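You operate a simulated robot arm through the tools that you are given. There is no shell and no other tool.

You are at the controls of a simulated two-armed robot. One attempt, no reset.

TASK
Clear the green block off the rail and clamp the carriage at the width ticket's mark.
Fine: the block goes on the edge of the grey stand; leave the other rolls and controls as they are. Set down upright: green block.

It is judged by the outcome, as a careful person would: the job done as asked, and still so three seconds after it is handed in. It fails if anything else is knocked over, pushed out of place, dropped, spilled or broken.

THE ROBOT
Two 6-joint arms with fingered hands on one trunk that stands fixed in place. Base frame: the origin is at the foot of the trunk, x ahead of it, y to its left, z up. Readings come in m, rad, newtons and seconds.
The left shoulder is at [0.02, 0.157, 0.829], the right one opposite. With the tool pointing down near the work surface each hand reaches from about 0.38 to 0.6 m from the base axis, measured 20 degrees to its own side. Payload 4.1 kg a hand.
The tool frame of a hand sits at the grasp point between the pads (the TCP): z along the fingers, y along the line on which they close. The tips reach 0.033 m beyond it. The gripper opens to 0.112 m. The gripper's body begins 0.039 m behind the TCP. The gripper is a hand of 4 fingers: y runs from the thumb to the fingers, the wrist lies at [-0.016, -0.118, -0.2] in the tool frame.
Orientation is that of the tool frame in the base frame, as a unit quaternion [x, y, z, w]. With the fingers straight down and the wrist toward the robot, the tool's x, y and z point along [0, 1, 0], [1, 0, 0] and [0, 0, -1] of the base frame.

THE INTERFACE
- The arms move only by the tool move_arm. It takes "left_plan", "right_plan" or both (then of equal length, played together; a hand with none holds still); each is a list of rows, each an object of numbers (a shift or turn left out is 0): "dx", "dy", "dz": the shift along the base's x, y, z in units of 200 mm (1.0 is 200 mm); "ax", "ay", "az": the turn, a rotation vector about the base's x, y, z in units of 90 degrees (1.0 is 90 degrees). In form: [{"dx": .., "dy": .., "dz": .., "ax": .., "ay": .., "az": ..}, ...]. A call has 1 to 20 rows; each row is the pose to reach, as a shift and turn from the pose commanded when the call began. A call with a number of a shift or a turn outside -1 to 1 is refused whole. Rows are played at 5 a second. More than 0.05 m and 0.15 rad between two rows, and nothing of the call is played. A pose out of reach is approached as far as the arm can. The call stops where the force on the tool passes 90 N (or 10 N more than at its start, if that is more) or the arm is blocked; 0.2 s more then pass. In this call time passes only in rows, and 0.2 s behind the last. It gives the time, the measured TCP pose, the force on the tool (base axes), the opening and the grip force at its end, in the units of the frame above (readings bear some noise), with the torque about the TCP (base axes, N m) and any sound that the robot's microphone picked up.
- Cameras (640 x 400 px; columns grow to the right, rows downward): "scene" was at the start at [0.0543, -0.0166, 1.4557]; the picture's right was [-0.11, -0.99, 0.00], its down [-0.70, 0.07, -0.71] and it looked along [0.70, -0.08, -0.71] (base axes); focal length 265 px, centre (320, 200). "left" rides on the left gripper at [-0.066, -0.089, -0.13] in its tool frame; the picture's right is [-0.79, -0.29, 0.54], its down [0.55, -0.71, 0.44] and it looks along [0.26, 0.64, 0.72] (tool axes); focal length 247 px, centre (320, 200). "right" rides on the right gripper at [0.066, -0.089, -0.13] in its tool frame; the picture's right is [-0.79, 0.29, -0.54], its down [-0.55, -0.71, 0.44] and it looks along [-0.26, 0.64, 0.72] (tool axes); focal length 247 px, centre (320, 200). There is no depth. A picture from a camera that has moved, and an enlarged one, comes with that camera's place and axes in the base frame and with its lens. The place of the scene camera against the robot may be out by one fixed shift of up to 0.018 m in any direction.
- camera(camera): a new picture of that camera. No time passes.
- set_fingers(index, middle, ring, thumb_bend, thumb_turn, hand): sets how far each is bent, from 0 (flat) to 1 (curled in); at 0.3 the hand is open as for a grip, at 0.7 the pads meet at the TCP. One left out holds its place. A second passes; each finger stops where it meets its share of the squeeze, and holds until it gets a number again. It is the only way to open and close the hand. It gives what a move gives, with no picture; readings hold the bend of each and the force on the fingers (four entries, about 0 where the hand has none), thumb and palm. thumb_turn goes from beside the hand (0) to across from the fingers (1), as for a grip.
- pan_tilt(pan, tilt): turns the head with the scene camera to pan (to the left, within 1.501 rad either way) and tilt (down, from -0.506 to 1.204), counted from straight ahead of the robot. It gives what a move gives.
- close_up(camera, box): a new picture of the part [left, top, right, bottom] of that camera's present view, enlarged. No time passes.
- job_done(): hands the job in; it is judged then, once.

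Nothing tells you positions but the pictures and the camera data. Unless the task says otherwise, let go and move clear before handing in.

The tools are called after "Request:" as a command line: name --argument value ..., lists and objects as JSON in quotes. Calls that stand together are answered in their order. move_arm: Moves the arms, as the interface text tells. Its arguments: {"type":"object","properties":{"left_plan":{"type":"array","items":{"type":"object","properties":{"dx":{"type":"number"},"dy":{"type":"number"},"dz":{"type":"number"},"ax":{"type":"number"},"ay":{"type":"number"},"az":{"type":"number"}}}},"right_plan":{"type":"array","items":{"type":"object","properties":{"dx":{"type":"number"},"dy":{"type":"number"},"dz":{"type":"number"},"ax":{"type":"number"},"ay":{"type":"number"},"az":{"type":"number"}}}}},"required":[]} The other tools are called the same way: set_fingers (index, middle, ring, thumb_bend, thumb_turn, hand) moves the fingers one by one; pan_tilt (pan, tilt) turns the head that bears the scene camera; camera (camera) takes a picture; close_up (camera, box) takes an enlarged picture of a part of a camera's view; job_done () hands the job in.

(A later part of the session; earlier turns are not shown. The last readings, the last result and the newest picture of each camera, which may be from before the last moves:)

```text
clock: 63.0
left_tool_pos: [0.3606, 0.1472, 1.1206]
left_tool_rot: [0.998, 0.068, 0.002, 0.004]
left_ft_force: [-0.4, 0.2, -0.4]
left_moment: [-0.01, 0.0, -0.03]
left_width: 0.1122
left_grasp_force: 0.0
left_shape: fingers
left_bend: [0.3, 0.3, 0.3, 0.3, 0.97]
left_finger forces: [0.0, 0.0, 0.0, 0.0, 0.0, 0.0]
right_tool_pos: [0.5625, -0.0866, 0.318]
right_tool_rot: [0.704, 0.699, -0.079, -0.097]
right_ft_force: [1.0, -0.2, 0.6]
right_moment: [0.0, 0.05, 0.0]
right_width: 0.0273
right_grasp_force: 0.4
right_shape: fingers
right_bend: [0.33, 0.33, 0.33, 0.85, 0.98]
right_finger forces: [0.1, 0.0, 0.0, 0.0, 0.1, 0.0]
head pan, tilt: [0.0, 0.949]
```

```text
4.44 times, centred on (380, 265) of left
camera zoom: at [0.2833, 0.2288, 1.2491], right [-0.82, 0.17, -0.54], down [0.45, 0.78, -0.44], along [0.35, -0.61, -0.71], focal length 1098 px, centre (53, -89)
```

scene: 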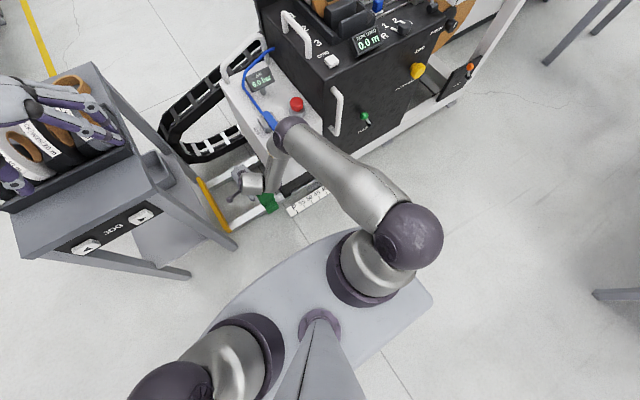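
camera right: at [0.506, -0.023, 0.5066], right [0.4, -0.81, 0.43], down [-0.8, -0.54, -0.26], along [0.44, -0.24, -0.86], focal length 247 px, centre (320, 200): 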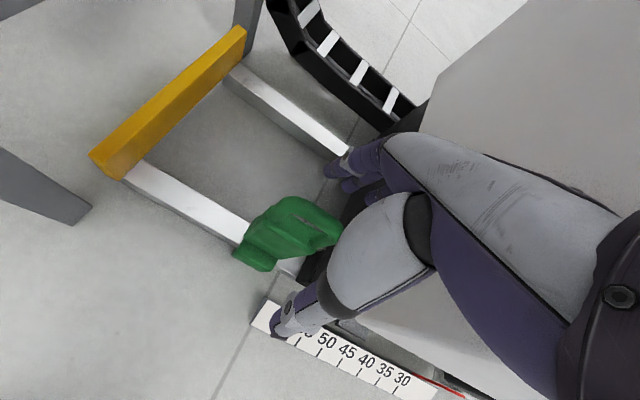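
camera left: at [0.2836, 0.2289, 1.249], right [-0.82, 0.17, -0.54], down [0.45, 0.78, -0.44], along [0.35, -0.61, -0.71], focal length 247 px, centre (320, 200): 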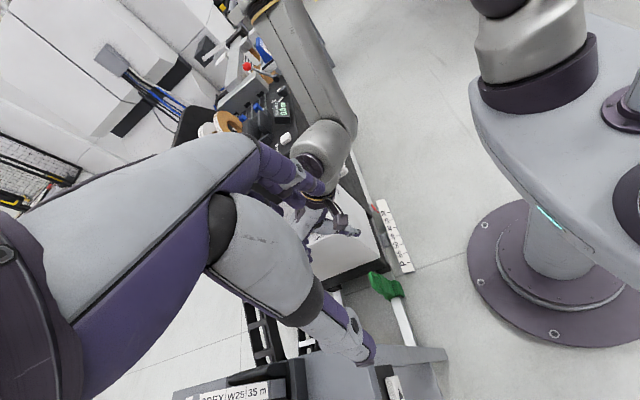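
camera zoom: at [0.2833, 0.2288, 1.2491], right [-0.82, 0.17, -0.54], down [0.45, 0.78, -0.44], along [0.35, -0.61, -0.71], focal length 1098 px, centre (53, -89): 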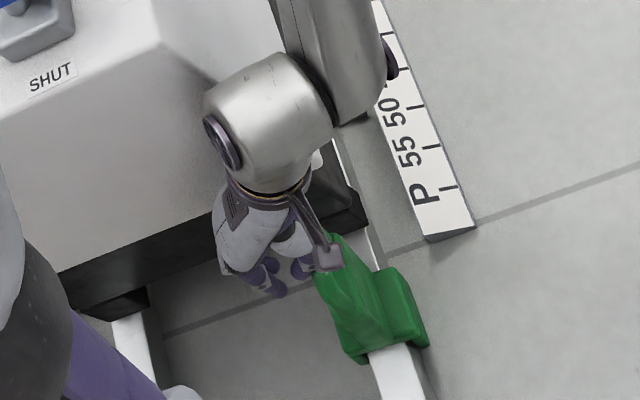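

The handle slipped past the fingertips and the block only leaned; it settles back when freed. I'll lift clear, reopen, and come in with the hand closer to me so the bar sits deeper between fingers and thumb.

Request:
move_arm --right_plan '[{"dx": 0.0, "dz": 0.1}, {"dx": 0.0, "dz": 0.25}, {"dz": 0.4}]'

Request:
set_fingers --hand "right" --thumb_bend 0.4 --index 0.12 --middle 0.12 --ring 0.12

Request:
close_up --camera "right" --box '[200, 100, 440, 350]'

Request:
close_up --camera "left" --box '[320, 220, 440, 310]'

Request:
close_up --camera "scene" --box '[290, 190, 410, 280]'

```text
clock: 63.8
left_tool_pos: [0.3604, 0.1469, 1.1195]
left_tool_rot: [0.998, 0.067, 0.002, 0.004]
left_ft_force: [0.1, -0.1, -0.2]
left_moment: [0.01, 0.0, 0.01]
left_width: 0.1123
left_grasp_force: 0.0
left_shape: fingers
left_bend: [0.3, 0.3, 0.3, 0.3, 0.97]
left_finger forces: [0.1, 0.0, 0.0, 0.0, 0.0, 0.1]
right_tool_pos: [0.5622, -0.0863, 0.3948]
right_tool_rot: [0.704, 0.699, -0.08, -0.097]
right_ft_force: [0.1, 0.0, 0.4]
right_moment: [0.01, -0.03, 0.02]
right_width: 0.0277
right_grasp_force: 0.0
right_shape: fingers
right_bend: [0.33, 0.33, 0.33, 0.85, 0.98]
right_finger forces: [0.2, 0.1, 0.0, 0.2, 0.0, 0.0]
head pan, tilt: [0.0, 0.949]
```

```text
clock: 64.8
left_tool_pos: [0.3614, 0.1473, 1.1201]
left_tool_rot: [0.998, 0.067, 0.002, 0.005]
left_ft_force: [0.4, 0.1, 0.0]
left_moment: [-0.02, 0.02, -0.02]
left_width: 0.1124
left_grasp_force: 0.1
left_shape: fingers
left_bend: [0.3, 0.3, 0.3, 0.3, 0.97]
left_finger forces: [0.0, 0.0, 0.1, 0.0, 0.0, 0.0]
right_tool_pos: [0.5626, -0.0877, 0.3957]
right_tool_rot: [0.703, 0.7, -0.079, -0.097]
right_ft_force: [0.2, -0.2, 1.1]
right_moment: [-0.01, 0.02, 0.04]
right_width: 0.1286
right_grasp_force: 0.0
right_shape: fingers
right_bend: [0.12, 0.12, 0.12, 0.4, 0.98]
right_finger forces: [0.0, 0.0, 0.1, 0.0, 0.0, 0.0]
head pan, tilt: [0.0, 0.949]
```

```text
1.60 times, centred on (320, 225) of right
camera zoom: at [0.5095, -0.0251, 0.5458], right [0.4, -0.81, 0.43], down [-0.8, -0.54, -0.26], along [0.44, -0.24, -0.86], focal length 395 px, centre (320, 160)
```

zoom: 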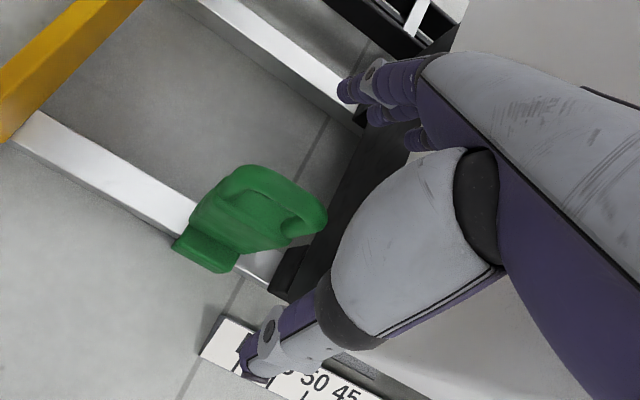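

```text
4.44 times, centred on (380, 265) of left
camera zoom: at [0.2833, 0.2289, 1.2491], right [-0.82, 0.17, -0.54], down [0.45, 0.78, -0.44], along [0.35, -0.61, -0.71], focal length 1098 px, centre (53, -89)
```

zoom: 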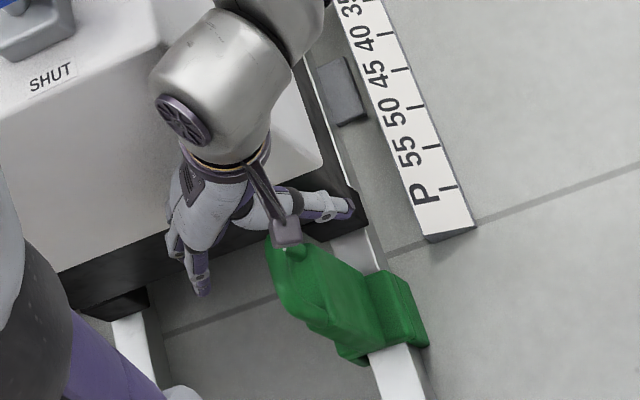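

```text
4.44 times, centred on (350, 235) of scene
camera zoom: at [0.046, -0.008, 1.4428], right [0.0, -1.0, 0.0], down [-0.81, 0.0, -0.58], along [0.58, 0.0, -0.81], focal length 1176 px, centre (187, 44)
```

zoom: 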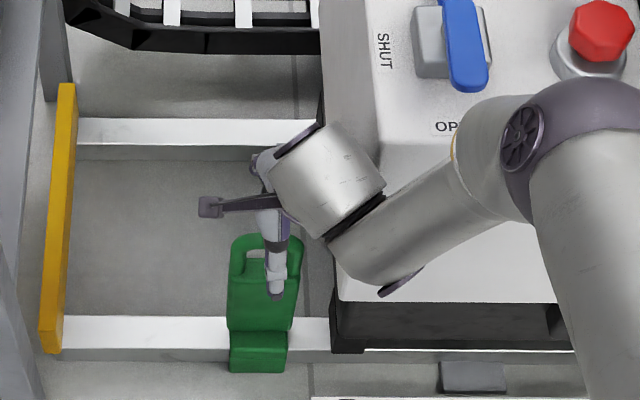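

Request:
move_arm --right_plan '[{"dx": -0.1, "dy": 0.02}, {"dx": -0.1, "dy": 0.02, "dz": -0.15}, {"dx": -0.1, "dy": 0.02, "dz": -0.28}, {"dx": -0.11, "dy": 0.02, "dz": -0.36}]'

Request:
close_up --camera "right" --box '[200, 100, 440, 350]'

```text
clock: 65.8
left_tool_pos: [0.3615, 0.1481, 1.1203]
left_tool_rot: [0.998, 0.069, 0.002, 0.005]
left_ft_force: [-0.8, 0.5, 0.4]
left_moment: [0.01, -0.03, -0.01]
left_width: 0.1124
left_grasp_force: 0.1
left_shape: fingers
left_bend: [0.3, 0.3, 0.3, 0.3, 0.97]
left_finger forces: [0.1, 0.1, 0.1, 0.0, 0.0, 0.0]
right_tool_pos: [0.541, -0.0838, 0.3254]
right_tool_rot: [0.705, 0.698, -0.079, -0.099]
right_ft_force: [-0.4, 0.8, -0.3]
right_moment: [-0.01, -0.01, 0.03]
right_width: 0.1287
right_grasp_force: 0.0
right_shape: fingers
right_bend: [0.12, 0.12, 0.12, 0.4, 0.98]
right_finger forces: [0.0, 0.1, 0.1, 0.1, 0.0, 0.0]
head pan, tilt: [0.0, 0.949]
```

```text
1.60 times, centred on (320, 225) of right
camera zoom: at [0.487, -0.022, 0.4741], right [0.4, -0.81, 0.43], down [-0.8, -0.54, -0.26], along [0.44, -0.24, -0.86], focal length 395 px, centre (320, 160)
```

zoom: 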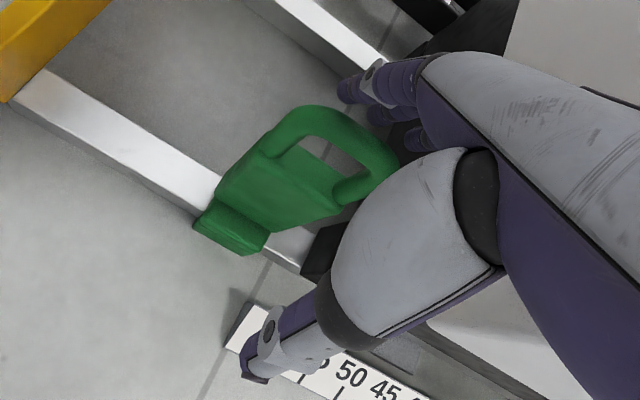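

Request:
move_arm --right_plan '[{"dz": -0.05}, {"dx": -0.01, "dz": -0.1}]'

Request:
close_up --camera "right" --box '[200, 100, 440, 350]'

Request:
close_up --camera "left" --box '[320, 220, 440, 310]'

```text
clock: 66.4
left_tool_pos: [0.3601, 0.1479, 1.1192]
left_tool_rot: [0.998, 0.068, 0.001, 0.004]
left_ft_force: [-0.7, -0.9, -0.1]
left_moment: [0.0, -0.01, 0.0]
left_width: 0.1124
left_grasp_force: 0.0
left_shape: fingers
left_bend: [0.3, 0.3, 0.3, 0.3, 0.97]
left_finger forces: [0.1, 0.0, 0.1, 0.0, 0.0, 0.0]
right_tool_pos: [0.5396, -0.0837, 0.305]
right_tool_rot: [0.703, 0.7, -0.08, -0.097]
right_ft_force: [0.2, 0.7, 0.9]
right_moment: [0.01, -0.05, 0.0]
right_width: 0.1294
right_grasp_force: 0.5
right_shape: fingers
right_bend: [0.12, 0.12, 0.12, 0.4, 0.98]
right_finger forces: [0.7, 0.0, 0.0, 0.0, 0.0, 0.0]
head pan, tilt: [0.0, 0.949]
```

```text
1.60 times, centred on (320, 225) of right
camera zoom: at [0.4858, -0.0223, 0.4555], right [0.4, -0.81, 0.43], down [-0.8, -0.54, -0.26], along [0.44, -0.24, -0.86], focal length 395 px, centre (320, 160)
```

zoom: 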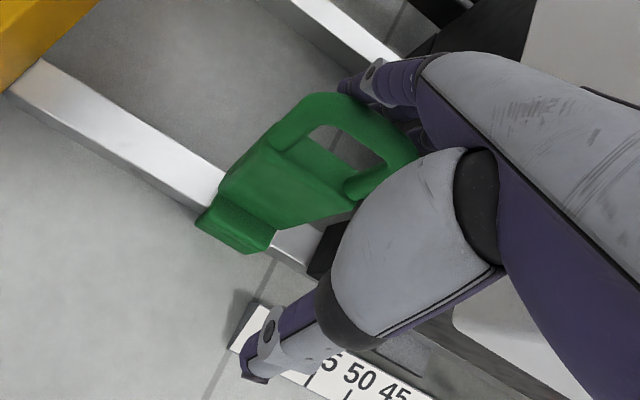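

```text
4.44 times, centred on (380, 265) of left
camera zoom: at [0.2833, 0.2289, 1.2491], right [-0.82, 0.17, -0.54], down [0.45, 0.78, -0.44], along [0.35, -0.61, -0.71], focal length 1098 px, centre (53, -89)
```

zoom: 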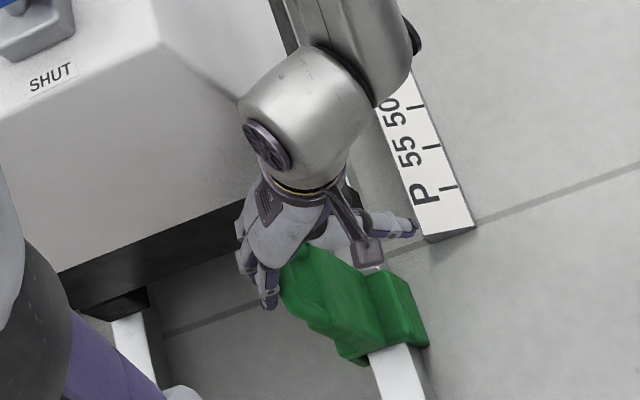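

Request:
set_fingers --hand "right" --thumb_bend 0.6 --index 0.35 --middle 0.35 --ring 0.35

Request:
close_up --camera "right" --box '[200, 100, 440, 350]'

Request:
close_up --camera "left" --box '[320, 220, 440, 310]'

```text
clock: 67.4
left_tool_pos: [0.3618, 0.1474, 1.1202]
left_tool_rot: [0.998, 0.068, 0.002, 0.005]
left_ft_force: [0.4, 0.3, 0.3]
left_moment: [-0.01, -0.01, 0.02]
left_width: 0.1124
left_grasp_force: 0.1
left_shape: fingers
left_bend: [0.3, 0.3, 0.3, 0.3, 0.97]
left_finger forces: [0.1, 0.0, 0.0, 0.0, 0.0, 0.0]
right_tool_pos: [0.5381, -0.083, 0.3061]
right_tool_rot: [0.704, 0.699, -0.08, -0.096]
right_ft_force: [0.9, -0.9, -0.3]
right_moment: [-0.01, 0.01, 0.0]
right_width: 0.0654
right_grasp_force: 0.1
right_shape: fingers
right_bend: [0.35, 0.35, 0.35, 0.6, 0.98]
right_finger forces: [0.1, 0.0, 0.1, 0.0, 0.0, 0.0]
head pan, tilt: [0.0, 0.949]
```

```text
1.60 times, centred on (320, 225) of right
camera zoom: at [0.4856, -0.022, 0.4554], right [0.4, -0.81, 0.43], down [-0.8, -0.54, -0.26], along [0.44, -0.24, -0.86], focal length 395 px, centre (320, 160)
```

zoom: 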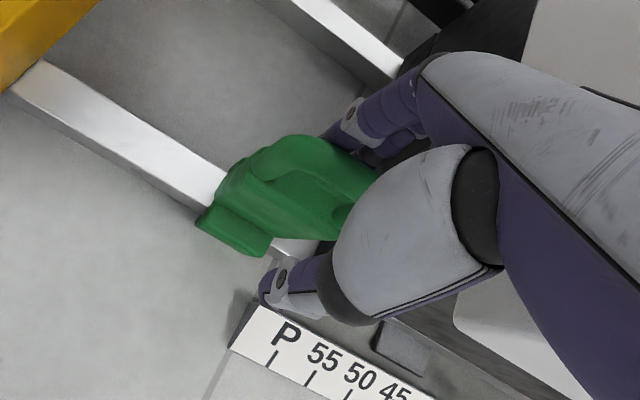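

```text
4.44 times, centred on (380, 265) of left
camera zoom: at [0.2833, 0.2288, 1.2491], right [-0.82, 0.17, -0.54], down [0.45, 0.78, -0.44], along [0.35, -0.61, -0.71], focal length 1098 px, centre (53, -89)
```

zoom: 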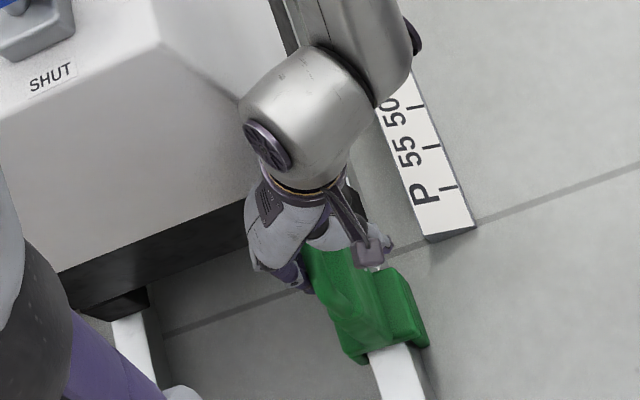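

Request:
set_fingers --hand "right" --thumb_bend 0.8 --index 0.55 --middle 0.55 --ring 0.55

Request:
close_up --camera "right" --box '[200, 100, 440, 350]'

Request:
close_up --camera "left" --box '[320, 220, 440, 310]'

```text
clock: 68.4
left_tool_pos: [0.3606, 0.1474, 1.1202]
left_tool_rot: [0.998, 0.068, 0.002, 0.005]
left_ft_force: [0.0, 0.4, -0.9]
left_moment: [0.01, -0.03, 0.0]
left_width: 0.1123
left_grasp_force: 0.0
left_shape: fingers
left_bend: [0.3, 0.3, 0.3, 0.3, 0.97]
left_finger forces: [0.0, 0.0, 0.0, 0.1, 0.1, 0.0]
right_tool_pos: [0.5393, -0.0828, 0.3058]
right_tool_rot: [0.704, 0.699, -0.079, -0.097]
right_ft_force: [2.5, -0.8, 0.7]
right_moment: [-0.08, -0.18, 0.24]
right_width: 0.0133
right_grasp_force: 6.1
right_shape: fingers
right_bend: [0.54, 0.55, 0.5, 0.76, 0.98]
right_finger forces: [0.5, 0.0, 6.6, 0.0, 6.4, 0.1]
head pan, tilt: [0.0, 0.949]
```

```text
1.60 times, centred on (320, 225) of right
camera zoom: at [0.4856, -0.022, 0.4554], right [0.4, -0.81, 0.43], down [-0.8, -0.54, -0.26], along [0.44, -0.24, -0.86], focal length 395 px, centre (320, 160)
```

zoom: 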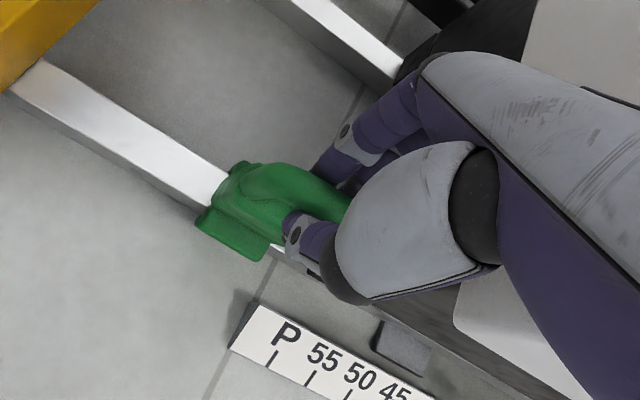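

```text
4.44 times, centred on (380, 265) of left
camera zoom: at [0.2834, 0.2288, 1.249], right [-0.82, 0.17, -0.54], down [0.45, 0.78, -0.44], along [0.35, -0.61, -0.71], focal length 1098 px, centre (53, -89)
```

zoom: 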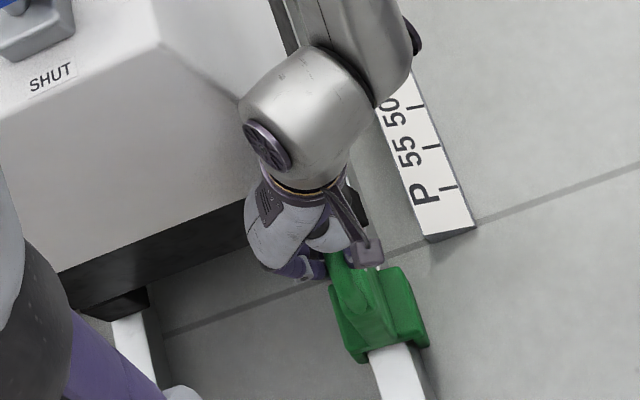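

Request:
set_fingers --hand "right" --thumb_bend 1.0 --index 0.9 --middle 0.9 --ring 0.9

Request:
close_up --camera "right" --box '[200, 100, 440, 350]'

Request:
close_up --camera "left" --box '[320, 220, 440, 310]'

```text
clock: 69.4
left_tool_pos: [0.361, 0.149, 1.1202]
left_tool_rot: [0.998, 0.068, 0.002, 0.004]
left_ft_force: [0.2, 0.1, 0.2]
left_moment: [0.01, 0.01, -0.02]
left_width: 0.1122
left_grasp_force: 0.1
left_shape: fingers
left_bend: [0.3, 0.3, 0.3, 0.3, 0.97]
left_finger forces: [0.0, 0.0, 0.0, 0.0, 0.0, 0.0]
right_tool_pos: [0.5388, -0.0839, 0.3059]
right_tool_rot: [0.704, 0.699, -0.08, -0.097]
right_ft_force: [1.7, -0.5, -2.7]
right_moment: [0.01, -0.4, 0.54]
right_width: 0.0
right_grasp_force: 17.7
right_shape: fingers
right_bend: [0.78, 0.83, 0.89, 0.88, 0.96]
right_finger forces: [0.1, 9.9, 12.3, 0.1, 13.1, 0.1]
head pan, tilt: [0.0, 0.949]
```

```text
1.60 times, centred on (320, 225) of right
camera zoom: at [0.4856, -0.022, 0.4554], right [0.4, -0.81, 0.43], down [-0.8, -0.54, -0.26], along [0.44, -0.24, -0.86], focal length 395 px, centre (320, 160)
```

zoom: 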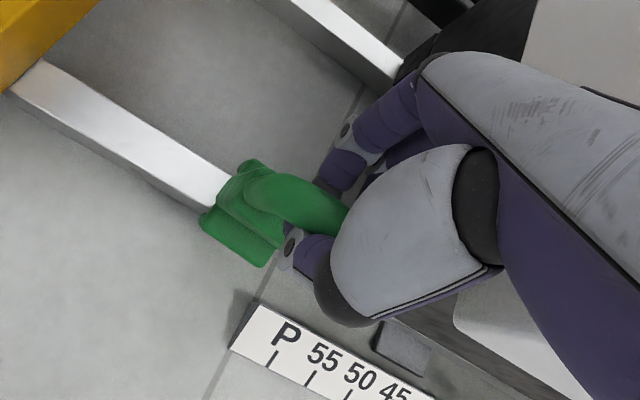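

```text
4.44 times, centred on (380, 265) of left
camera zoom: at [0.2834, 0.2288, 1.249], right [-0.82, 0.17, -0.54], down [0.45, 0.78, -0.44], along [0.35, -0.61, -0.71], focal length 1098 px, centre (53, -89)
```

zoom: 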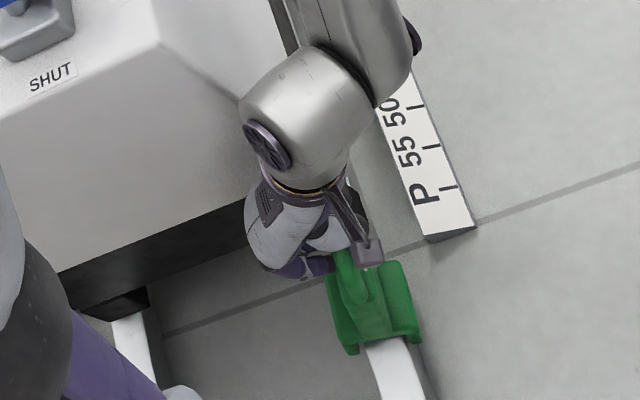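

Request:
move_arm --right_plan '[{"dz": 0.04}, {"dz": 0.08}, {"dz": 0.12}, {"dz": 0.16}, {"dz": 0.2}]'

Request:
close_up --camera "right" --box '[200, 100, 440, 350]'

Request:
close_up --camera "left" --box '[320, 220, 440, 310]'

Request:
close_up --camera "scene" --box '[290, 190, 410, 280]'

```text
clock: 70.6
left_tool_pos: [0.3612, 0.1465, 1.1192]
left_tool_rot: [0.998, 0.069, 0.002, 0.004]
left_ft_force: [0.2, 0.8, -0.8]
left_moment: [-0.01, 0.04, 0.0]
left_width: 0.1124
left_grasp_force: 0.0
left_shape: fingers
left_bend: [0.3, 0.3, 0.3, 0.3, 0.97]
left_finger forces: [0.0, 0.1, 0.1, 0.1, 0.1, 0.0]
right_tool_pos: [0.5388, -0.0832, 0.3462]
right_tool_rot: [0.704, 0.699, -0.08, -0.097]
right_ft_force: [-0.3, -0.2, -2.7]
right_moment: [-0.06, -0.1, 0.0]
right_width: 0.0
right_grasp_force: 20.0
right_shape: fingers
right_bend: [0.8, 0.87, 0.87, 0.9, 0.97]
right_finger forces: [0.1, 9.0, 10.0, 0.1, 22.9, 0.0]
head pan, tilt: [0.0, 0.949]
```

```text
1.60 times, centred on (320, 225) of right
camera zoom: at [0.4856, -0.0215, 0.4951], right [0.4, -0.81, 0.43], down [-0.8, -0.54, -0.26], along [0.44, -0.24, -0.86], focal length 395 px, centre (320, 160)
```

zoom: 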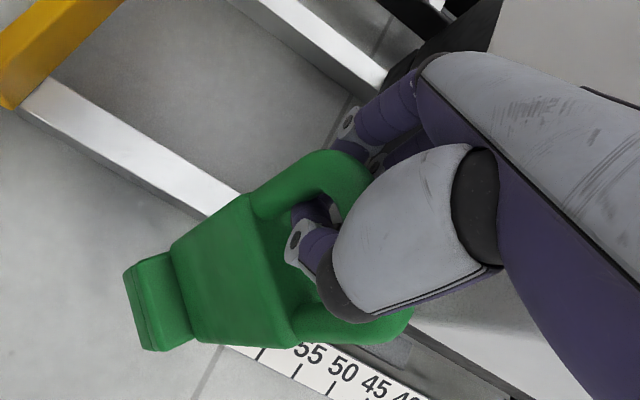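

```text
4.44 times, centred on (380, 265) of left
camera zoom: at [0.2834, 0.2288, 1.249], right [-0.82, 0.17, -0.54], down [0.45, 0.78, -0.44], along [0.35, -0.61, -0.71], focal length 1098 px, centre (53, -89)
```

zoom: 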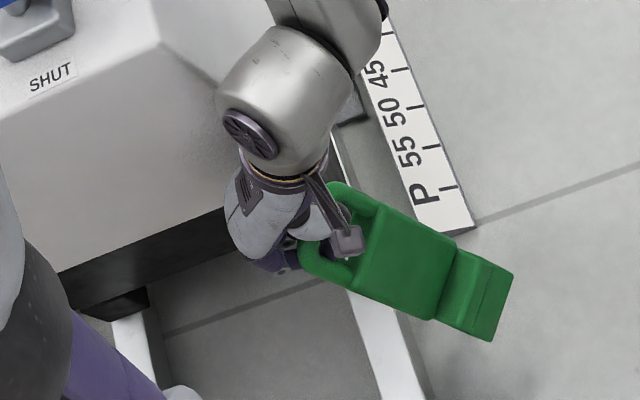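

```text
4.44 times, centred on (350, 235) of scene
camera zoom: at [0.0461, -0.008, 1.4428], right [0.0, -1.0, 0.0], down [-0.81, 0.0, -0.58], along [0.58, 0.0, -0.81], focal length 1176 px, centre (187, 44)
```

zoom: 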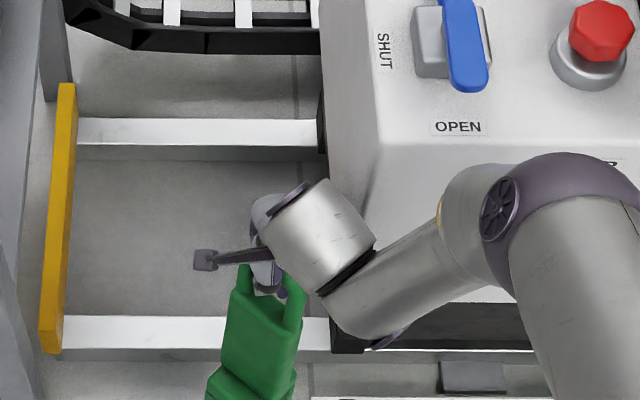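

The block is off the rail, hooked securely in the right hand (about 2.7 N) but swung with its foot toward me. I'll raise it slowly to a clear height and inspect.

Request:
move_arm --right_plan '[{"dz": 0.1}, {"dz": 0.22}, {"dz": 0.34}, {"dz": 0.46}, {"dx": -0.02, "dy": 0.04, "dz": 0.58}, {"dx": -0.04, "dy": 0.08, "dz": 0.7}, {"dx": -0.06, "dy": 0.12, "dz": 0.82}, {"dx": -0.08, "dy": 0.16, "dz": 0.94}]'

Request:
camera --camera "right"

Request:
camera --camera "left"

Request:
camera --camera "scene"

```text
clock: 72.4
left_tool_pos: [0.36, 0.1478, 1.1188]
left_tool_rot: [0.998, 0.068, 0.002, 0.004]
left_ft_force: [0.4, -0.2, -0.3]
left_moment: [-0.02, 0.02, -0.02]
left_width: 0.1121
left_grasp_force: 0.1
left_shape: fingers
left_bend: [0.3, 0.3, 0.3, 0.3, 0.97]
left_finger forces: [0.1, 0.1, 0.0, 0.1, 0.0, 0.0]
right_tool_pos: [0.5221, -0.0527, 0.5319]
right_tool_rot: [0.704, 0.699, -0.08, -0.097]
right_ft_force: [0.2, 0.1, -2.8]
right_moment: [-0.04, -0.07, -0.01]
right_width: 0.0002
right_grasp_force: 21.2
right_shape: fingers
right_bend: [0.8, 0.87, 0.87, 0.9, 0.97]
right_finger forces: [0.1, 9.2, 9.7, 0.0, 22.9, 0.0]
head pan, tilt: [0.0, 0.949]
```

```text
taken
camera right: at [0.4695, 0.0097, 0.6823], right [0.4, -0.81, 0.43], down [-0.8, -0.54, -0.26], along [0.44, -0.24, -0.86], focal length 247 px, centre (320, 200)
```

right: 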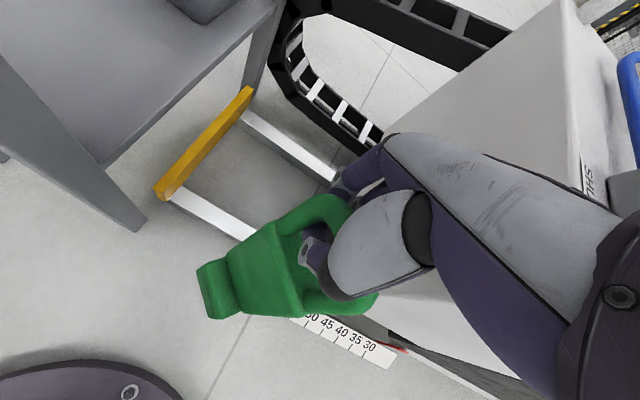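

```text
taken
camera left: at [0.2835, 0.2288, 1.249], right [-0.82, 0.17, -0.54], down [0.45, 0.78, -0.44], along [0.35, -0.61, -0.71], focal length 247 px, centre (320, 200)
```

left: 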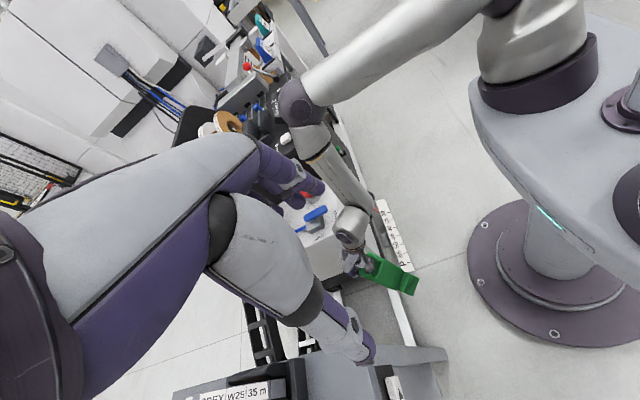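

```text
taken
```

scene: 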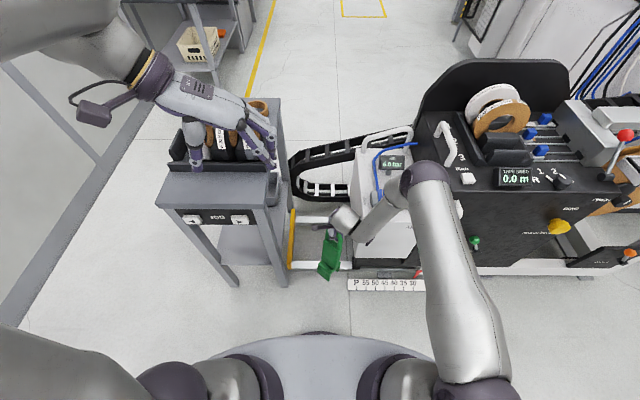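

Block hangs nearly upright in the right hand (foot ~10° toward me). I'll move the left arm out of the way to the far left before bringing the block to the stand.

Request:
move_arm --left_plan '[{"dy": 0.1, "az": 0.09}, {"dy": 0.2, "az": 0.18}, {"dy": 0.3, "az": 0.27}, {"dy": 0.4, "az": 0.36}, {"dy": 0.5, "az": 0.45}, {"dy": 0.6, "az": 0.54}, {"dy": 0.7, "az": 0.63}, {"dy": 0.8, "az": 0.72}, {"dy": 0.9, "az": 0.81}, {"dy": 1.0, "az": 0.9}]'

Request:
move_arm --left_plan '[{"dy": 0.1, "az": 0.06}, {"dy": 0.25, "az": 0.12}, {"dy": 0.4, "az": 0.18}, {"dy": 0.55, "az": 0.24}, {"dx": -0.1, "dy": 0.7, "az": 0.3}]'

Request:
camera --camera "scene"

Request:
camera --camera "left"

```text
clock: 74.6
left_tool_pos: [0.362, 0.3476, 1.1208]
left_tool_rot: [0.714, 0.7, 0.003, 0.003]
left_ft_force: [-0.2, 0.2, 0.0]
left_moment: [0.01, 0.01, -0.01]
left_width: 0.1126
left_grasp_force: 0.1
left_shape: fingers
left_bend: [0.3, 0.3, 0.3, 0.3, 0.97]
left_finger forces: [0.0, 0.1, 0.0, 0.0, 0.0, 0.1]
right_tool_pos: [0.5221, -0.053, 0.5336]
right_tool_rot: [0.704, 0.699, -0.08, -0.096]
right_ft_force: [-0.1, 0.1, -2.6]
right_moment: [-0.01, -0.05, 0.01]
right_width: 0.0
right_grasp_force: 21.1
right_shape: fingers
right_bend: [0.8, 0.87, 0.87, 0.9, 0.97]
right_finger forces: [0.1, 9.1, 9.5, 0.1, 22.8, 0.0]
head pan, tilt: [0.0, 0.949]
```

```text
clock: 75.8
left_tool_pos: [0.3423, 0.4879, 1.1201]
left_tool_rot: [0.53, 0.848, 0.005, 0.001]
left_ft_force: [0.4, 0.3, -0.6]
left_moment: [-0.01, 0.01, -0.02]
left_width: 0.1123
left_grasp_force: 0.1
left_shape: fingers
left_bend: [0.3, 0.3, 0.3, 0.3, 0.97]
left_finger forces: [0.0, 0.1, 0.0, 0.0, 0.0, 0.1]
right_tool_pos: [0.5226, -0.0529, 0.533]
right_tool_rot: [0.704, 0.699, -0.079, -0.097]
right_ft_force: [-0.4, -0.6, -2.0]
right_moment: [-0.01, -0.08, 0.01]
right_width: 0.0002
right_grasp_force: 21.7
right_shape: fingers
right_bend: [0.8, 0.87, 0.87, 0.9, 0.97]
right_finger forces: [0.1, 9.2, 9.6, 0.1, 22.7, 0.0]
head pan, tilt: [0.0, 0.949]
```

```text
taken
```

scene: 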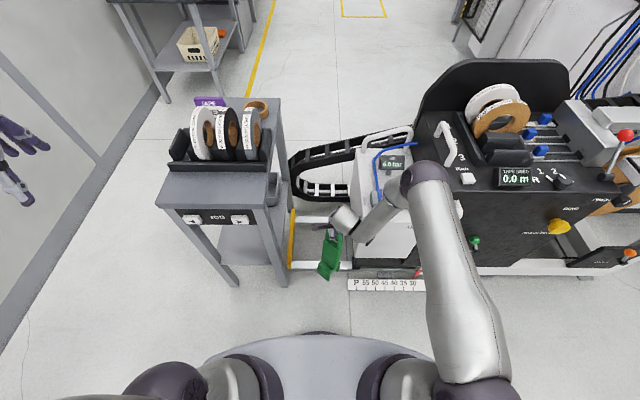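

```text
taken
camera left: at [0.2901, 0.3895, 1.2488], right [0.09, -0.83, -0.54], down [-0.88, 0.19, -0.44], along [0.47, 0.52, -0.71], focal length 247 px, centre (320, 200)
```

left: 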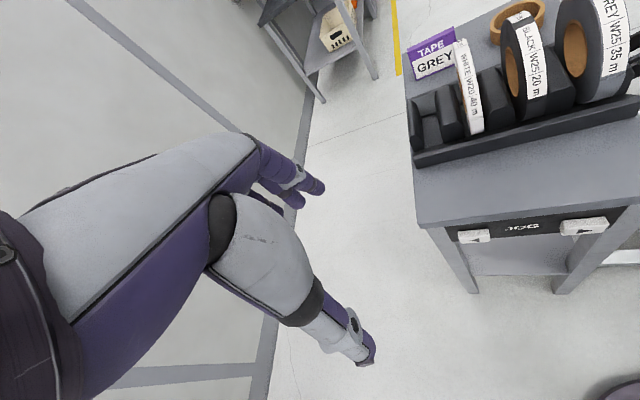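

Request:
move_arm --right_plan '[{"dx": -0.02, "dz": 0.15}, {"dx": -0.04, "dz": 0.32}, {"dx": -0.06, "dz": 0.49}, {"dx": -0.08, "dz": 0.66}, {"dx": -0.1, "dz": 0.83}, {"dx": -0.12, "dz": 1.0}]'

Request:
move_arm --right_plan '[{"dx": -0.02, "dz": 0.16, "ay": -0.03}, {"dx": -0.04, "dy": 0.03, "dz": 0.33, "ay": -0.06}, {"dx": -0.06, "dy": 0.06, "dz": 0.5, "ay": -0.09}, {"dx": -0.08, "dy": 0.09, "dz": 0.67, "ay": -0.11}, {"dx": -0.1, "dy": 0.12, "dz": 0.84, "ay": -0.11}, {"dx": -0.1, "dy": 0.15, "dz": 1.0, "ay": -0.11}]'

Request:
camera --camera "scene"

Request:
camera --camera "right"

```text
clock: 77.2
left_tool_pos: [0.3418, 0.487, 1.1193]
left_tool_rot: [0.531, 0.847, 0.005, 0.001]
left_ft_force: [-0.6, -0.5, 0.3]
left_moment: [0.03, 0.01, -0.01]
left_width: 0.1124
left_grasp_force: 0.1
left_shape: fingers
left_bend: [0.3, 0.3, 0.3, 0.3, 0.97]
left_finger forces: [0.1, 0.1, 0.0, 0.0, 0.0, 0.1]
right_tool_pos: [0.4989, -0.0515, 0.7344]
right_tool_rot: [0.704, 0.699, -0.08, -0.097]
right_ft_force: [-0.1, -0.5, -2.2]
right_moment: [0.0, -0.05, 0.0]
right_width: 0.0
right_grasp_force: 21.4
right_shape: fingers
right_bend: [0.8, 0.87, 0.87, 0.9, 0.97]
right_finger forces: [0.1, 9.4, 10.1, 0.0, 23.1, 0.1]
head pan, tilt: [0.0, 0.949]
```

```text
clock: 78.6
left_tool_pos: [0.342, 0.4874, 1.1199]
left_tool_rot: [0.532, 0.847, 0.005, 0.001]
left_ft_force: [-0.3, 0.2, -0.2]
left_moment: [-0.01, 0.02, 0.0]
left_width: 0.1123
left_grasp_force: 0.1
left_shape: fingers
left_bend: [0.3, 0.3, 0.3, 0.3, 0.97]
left_finger forces: [0.0, 0.0, 0.0, 0.0, 0.0, 0.0]
right_tool_pos: [0.4796, -0.0221, 0.9339]
right_tool_rot: [0.708, 0.705, -0.019, -0.036]
right_ft_force: [0.2, -0.1, -3.4]
right_moment: [0.0, 0.02, 0.03]
right_width: 0.0001
right_grasp_force: 20.9
right_shape: fingers
right_bend: [0.8, 0.87, 0.87, 0.9, 0.97]
right_finger forces: [0.1, 10.3, 9.9, 0.1, 22.8, 0.0]
head pan, tilt: [0.0, 0.949]
```

```text
taken
```

scene: 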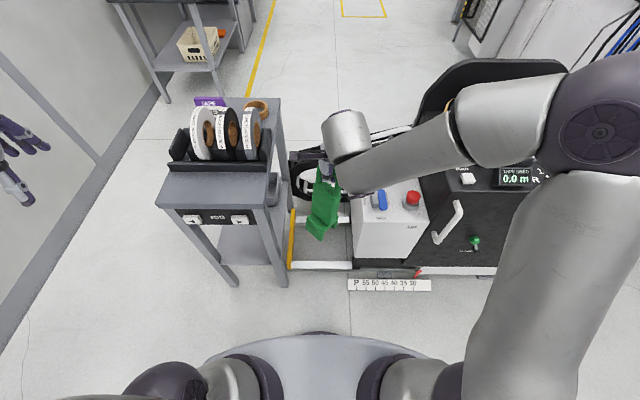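

```text
taken
camera right: at [0.4011, 0.0403, 1.0723], right [0.32, -0.81, 0.49], down [-0.75, -0.54, -0.39], along [0.58, -0.24, -0.78], focal length 247 px, centre (320, 200)
```

right: 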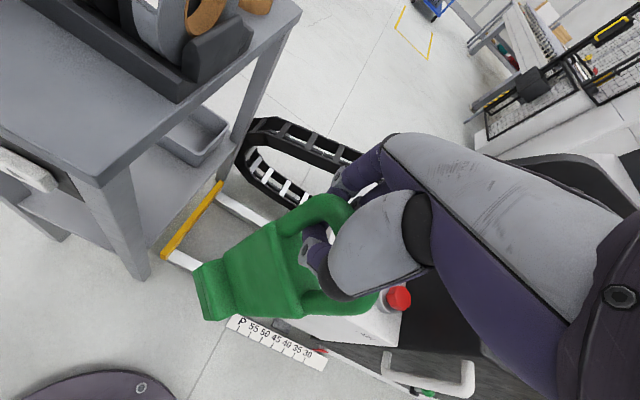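

Request:
close_up --camera "scene" --box '[280, 130, 400, 250]'

Request:
close_up --camera "right" --box '[180, 170, 400, 330]'

```text
3.33 times, centred on (340, 190) of scene
camera zoom: at [0.0463, -0.0081, 1.4428], right [0.0, -1.0, 0.0], down [-0.81, 0.0, -0.58], along [0.58, 0.0, -0.81], focal length 882 px, centre (253, 233)
```

zoom: 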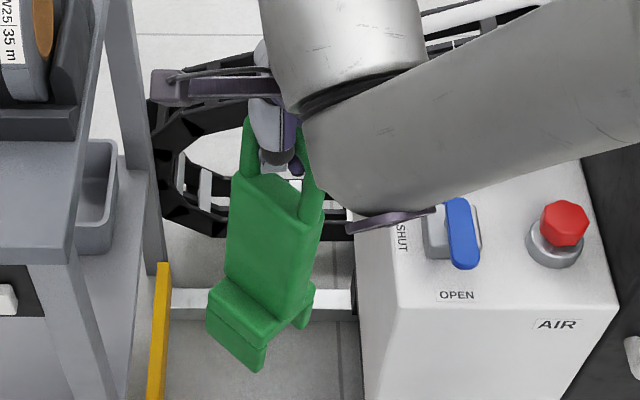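

```text
2.50 times, centred on (290, 250) of right
camera zoom: at [0.4011, 0.0403, 1.0723], right [0.32, -0.81, 0.49], down [-0.75, -0.54, -0.39], along [0.58, -0.24, -0.78], focal length 617 px, centre (395, 75)
```

zoom: 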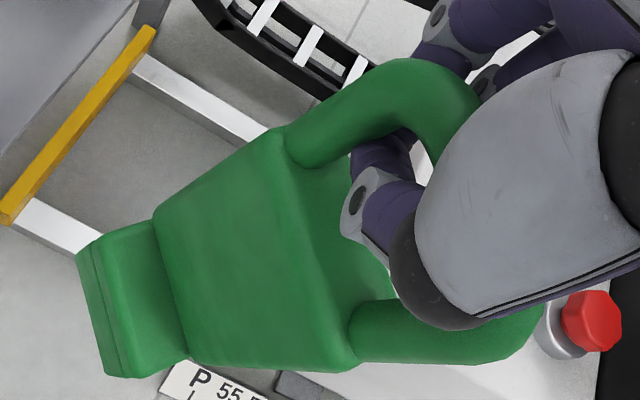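

Request:
move_arm --right_plan '[{"dz": 0.15, "az": 0.08}, {"dz": 0.3, "az": 0.16}, {"dz": 0.45, "az": 0.24}, {"dz": 0.6, "az": 0.32}, {"dz": 0.75, "az": 0.4}, {"dz": 0.85, "az": 0.444}]'

Request:
camera --camera "right"

Request:
camera --camera "scene"

Request:
camera --camera "left"

```text
clock: 80.0
left_tool_pos: [0.3425, 0.487, 1.1204]
left_tool_rot: [0.532, 0.847, 0.004, 0.001]
left_ft_force: [0.0, -0.7, 0.4]
left_moment: [0.0, 0.0, -0.04]
left_width: 0.1124
left_grasp_force: 0.1
left_shape: fingers
left_bend: [0.3, 0.3, 0.3, 0.3, 0.97]
left_finger forces: [0.0, 0.1, 0.1, 0.1, 0.1, 0.0]
right_tool_pos: [0.4795, -0.0208, 1.1044]
right_tool_rot: [0.424, 0.905, -0.029, -0.028]
right_ft_force: [-0.1, 0.1, -2.3]
right_moment: [-0.02, -0.03, 0.01]
right_width: 0.0001
right_grasp_force: 20.8
right_shape: fingers
right_bend: [0.8, 0.87, 0.87, 0.9, 0.97]
right_finger forces: [0.1, 9.4, 9.1, 0.0, 23.4, 0.1]
head pan, tilt: [0.0, 0.949]
```

```text
taken
camera right: at [0.3787, -0.0241, 1.2424], right [0.77, -0.41, 0.49], down [-0.22, -0.89, -0.39], along [0.6, 0.19, -0.78], focal length 247 px, centre (320, 200)
```

right: 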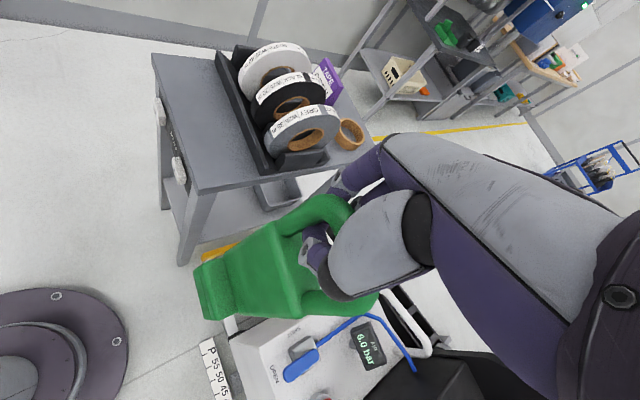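

```text
taken
```

scene: 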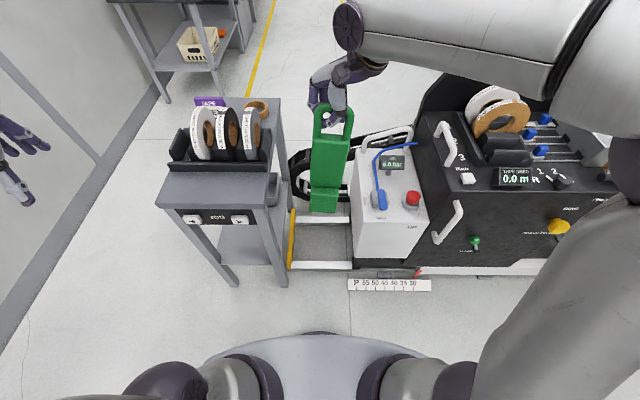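

```text
taken
camera left: at [0.2901, 0.3892, 1.2488], right [0.09, -0.83, -0.54], down [-0.88, 0.19, -0.44], along [0.47, 0.52, -0.71], focal length 247 px, centre (320, 200)
```

left: 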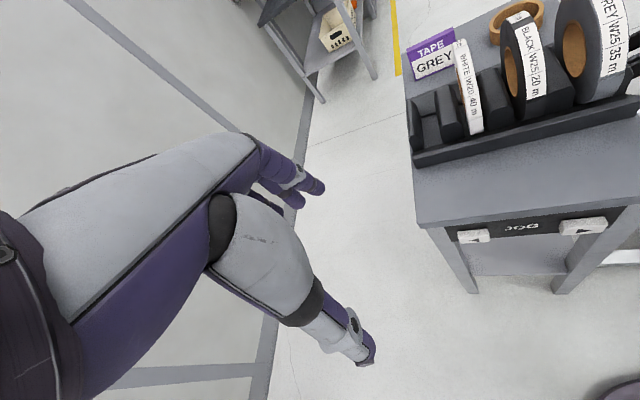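

Request:
close_up --camera "right" --box '[130, 30, 370, 210]'

Request:
close_up --camera "scene" --box '[280, 80, 400, 230]'

Request:
close_up --camera "left" --box '[400, 80, 640, 260]'

```text
2.22 times, centred on (250, 120) of right
camera zoom: at [0.3787, -0.0241, 1.2424], right [0.77, -0.41, 0.49], down [-0.22, -0.89, -0.39], along [0.6, 0.19, -0.78], focal length 549 px, centre (476, 378)
```

zoom: 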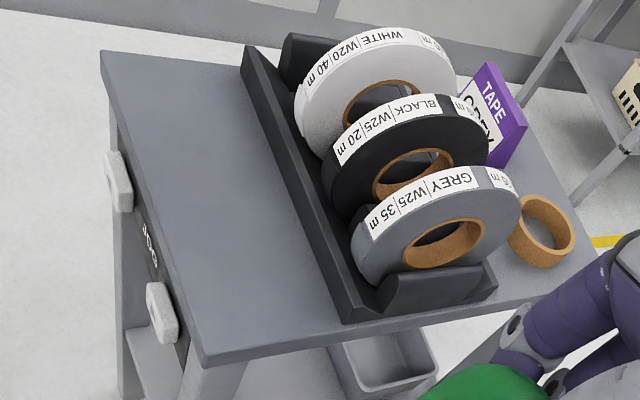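

```text
2.67 times, centred on (340, 155) of scene
camera zoom: at [0.0461, -0.008, 1.4428], right [0.0, -1.0, 0.0], down [-0.81, 0.0, -0.58], along [0.58, 0.0, -0.81], focal length 706 px, centre (267, 320)
```

zoom: 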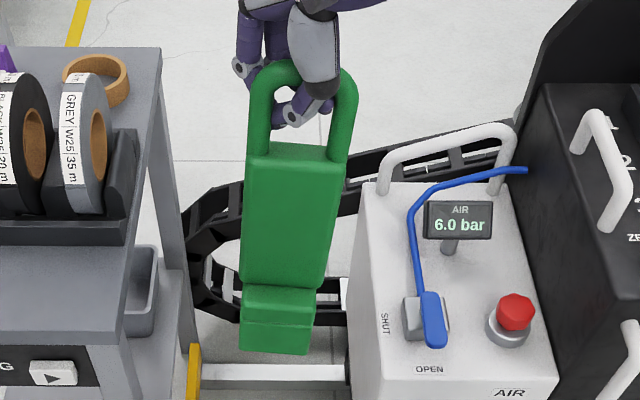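

```text
2.22 times, centred on (520, 170) of left
camera zoom: at [0.2901, 0.3892, 1.2488], right [0.09, -0.83, -0.54], down [-0.88, 0.19, -0.44], along [0.47, 0.52, -0.71], focal length 549 px, centre (-124, 267)
```

zoom: 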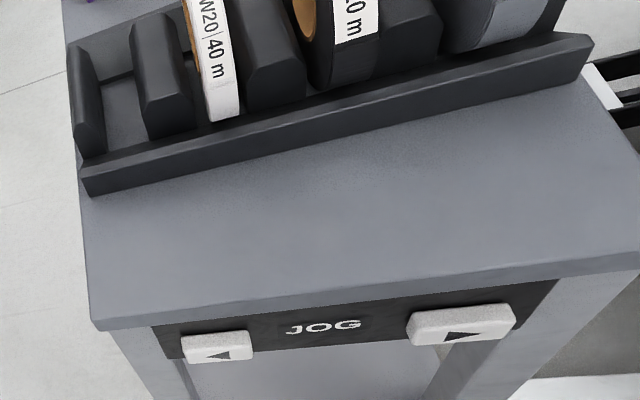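

The block now hangs square and nearly upright in the right hand; the stand top is at z≈0.80 with front-right corner near (0.48, 0.163) and a free front strip to x≈0.60. I'll bring the block to the stand's right-front edge.

Request:
move_arm --right_plan '[{"dx": 0.03, "dy": 0.15, "ax": -0.02}, {"dx": 0.08, "dy": 0.3, "ax": -0.04}, {"dx": 0.14, "dy": 0.45, "ax": -0.04}, {"dx": 0.2, "dy": 0.6, "dz": -0.03, "ax": -0.04}, {"dx": 0.22, "dy": 0.7, "dz": -0.05, "ax": -0.04}]'

Request:
camera --camera "scene"

Request:
camera --camera "right"

Request:
close_up --camera "left" --box '[440, 40, 640, 300]'

```text
clock: 81.2
left_tool_pos: [0.3431, 0.4872, 1.1198]
left_tool_rot: [0.531, 0.847, 0.005, 0.001]
left_ft_force: [-0.8, -0.4, -0.7]
left_moment: [0.01, -0.01, 0.01]
left_width: 0.1123
left_grasp_force: 0.1
left_shape: fingers
left_bend: [0.3, 0.3, 0.3, 0.3, 0.97]
left_finger forces: [0.0, 0.0, 0.1, 0.0, 0.1, 0.0]
right_tool_pos: [0.5252, 0.1171, 1.0938]
right_tool_rot: [0.425, 0.903, -0.057, -0.014]
right_ft_force: [0.7, 0.2, -2.5]
right_moment: [0.0, 0.0, -0.02]
right_width: 0.0
right_grasp_force: 21.3
right_shape: fingers
right_bend: [0.8, 0.87, 0.87, 0.9, 0.97]
right_finger forces: [0.1, 9.3, 8.7, 0.0, 24.8, 0.1]
head pan, tilt: [0.0, 0.949]
```

```text
taken
```

scene: 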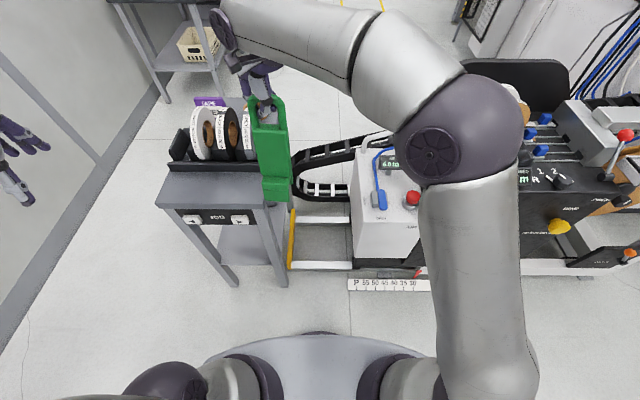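

```text
taken
camera right: at [0.4247, 0.1232, 1.2318], right [0.77, -0.38, 0.52], down [-0.23, -0.91, -0.34], along [0.6, 0.14, -0.79], focal length 247 px, centre (320, 200)
```

right: 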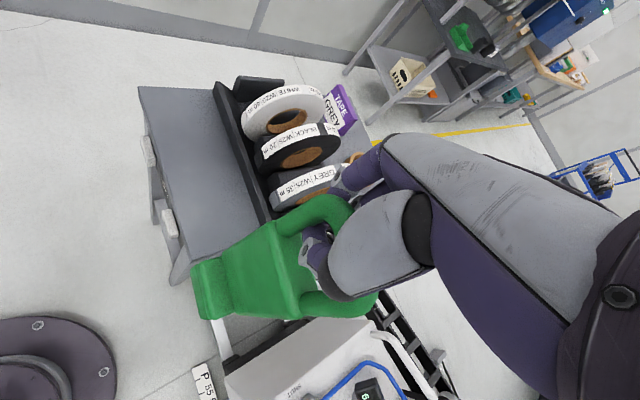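

```text
1.54 times, centred on (540, 170) of left
camera zoom: at [0.29, 0.3889, 1.2489], right [0.09, -0.83, -0.54], down [-0.88, 0.19, -0.44], along [0.47, 0.52, -0.71], focal length 380 px, centre (-18, 246)
```

zoom: 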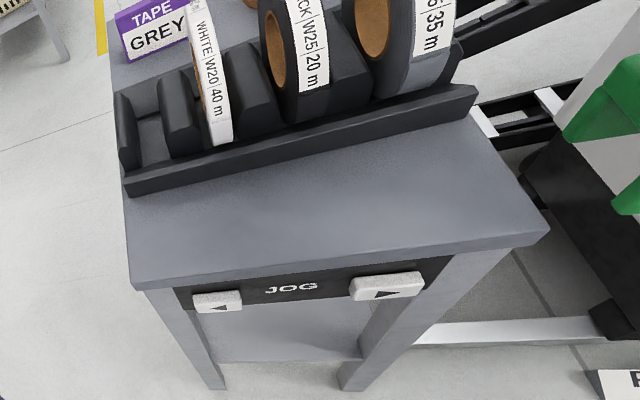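

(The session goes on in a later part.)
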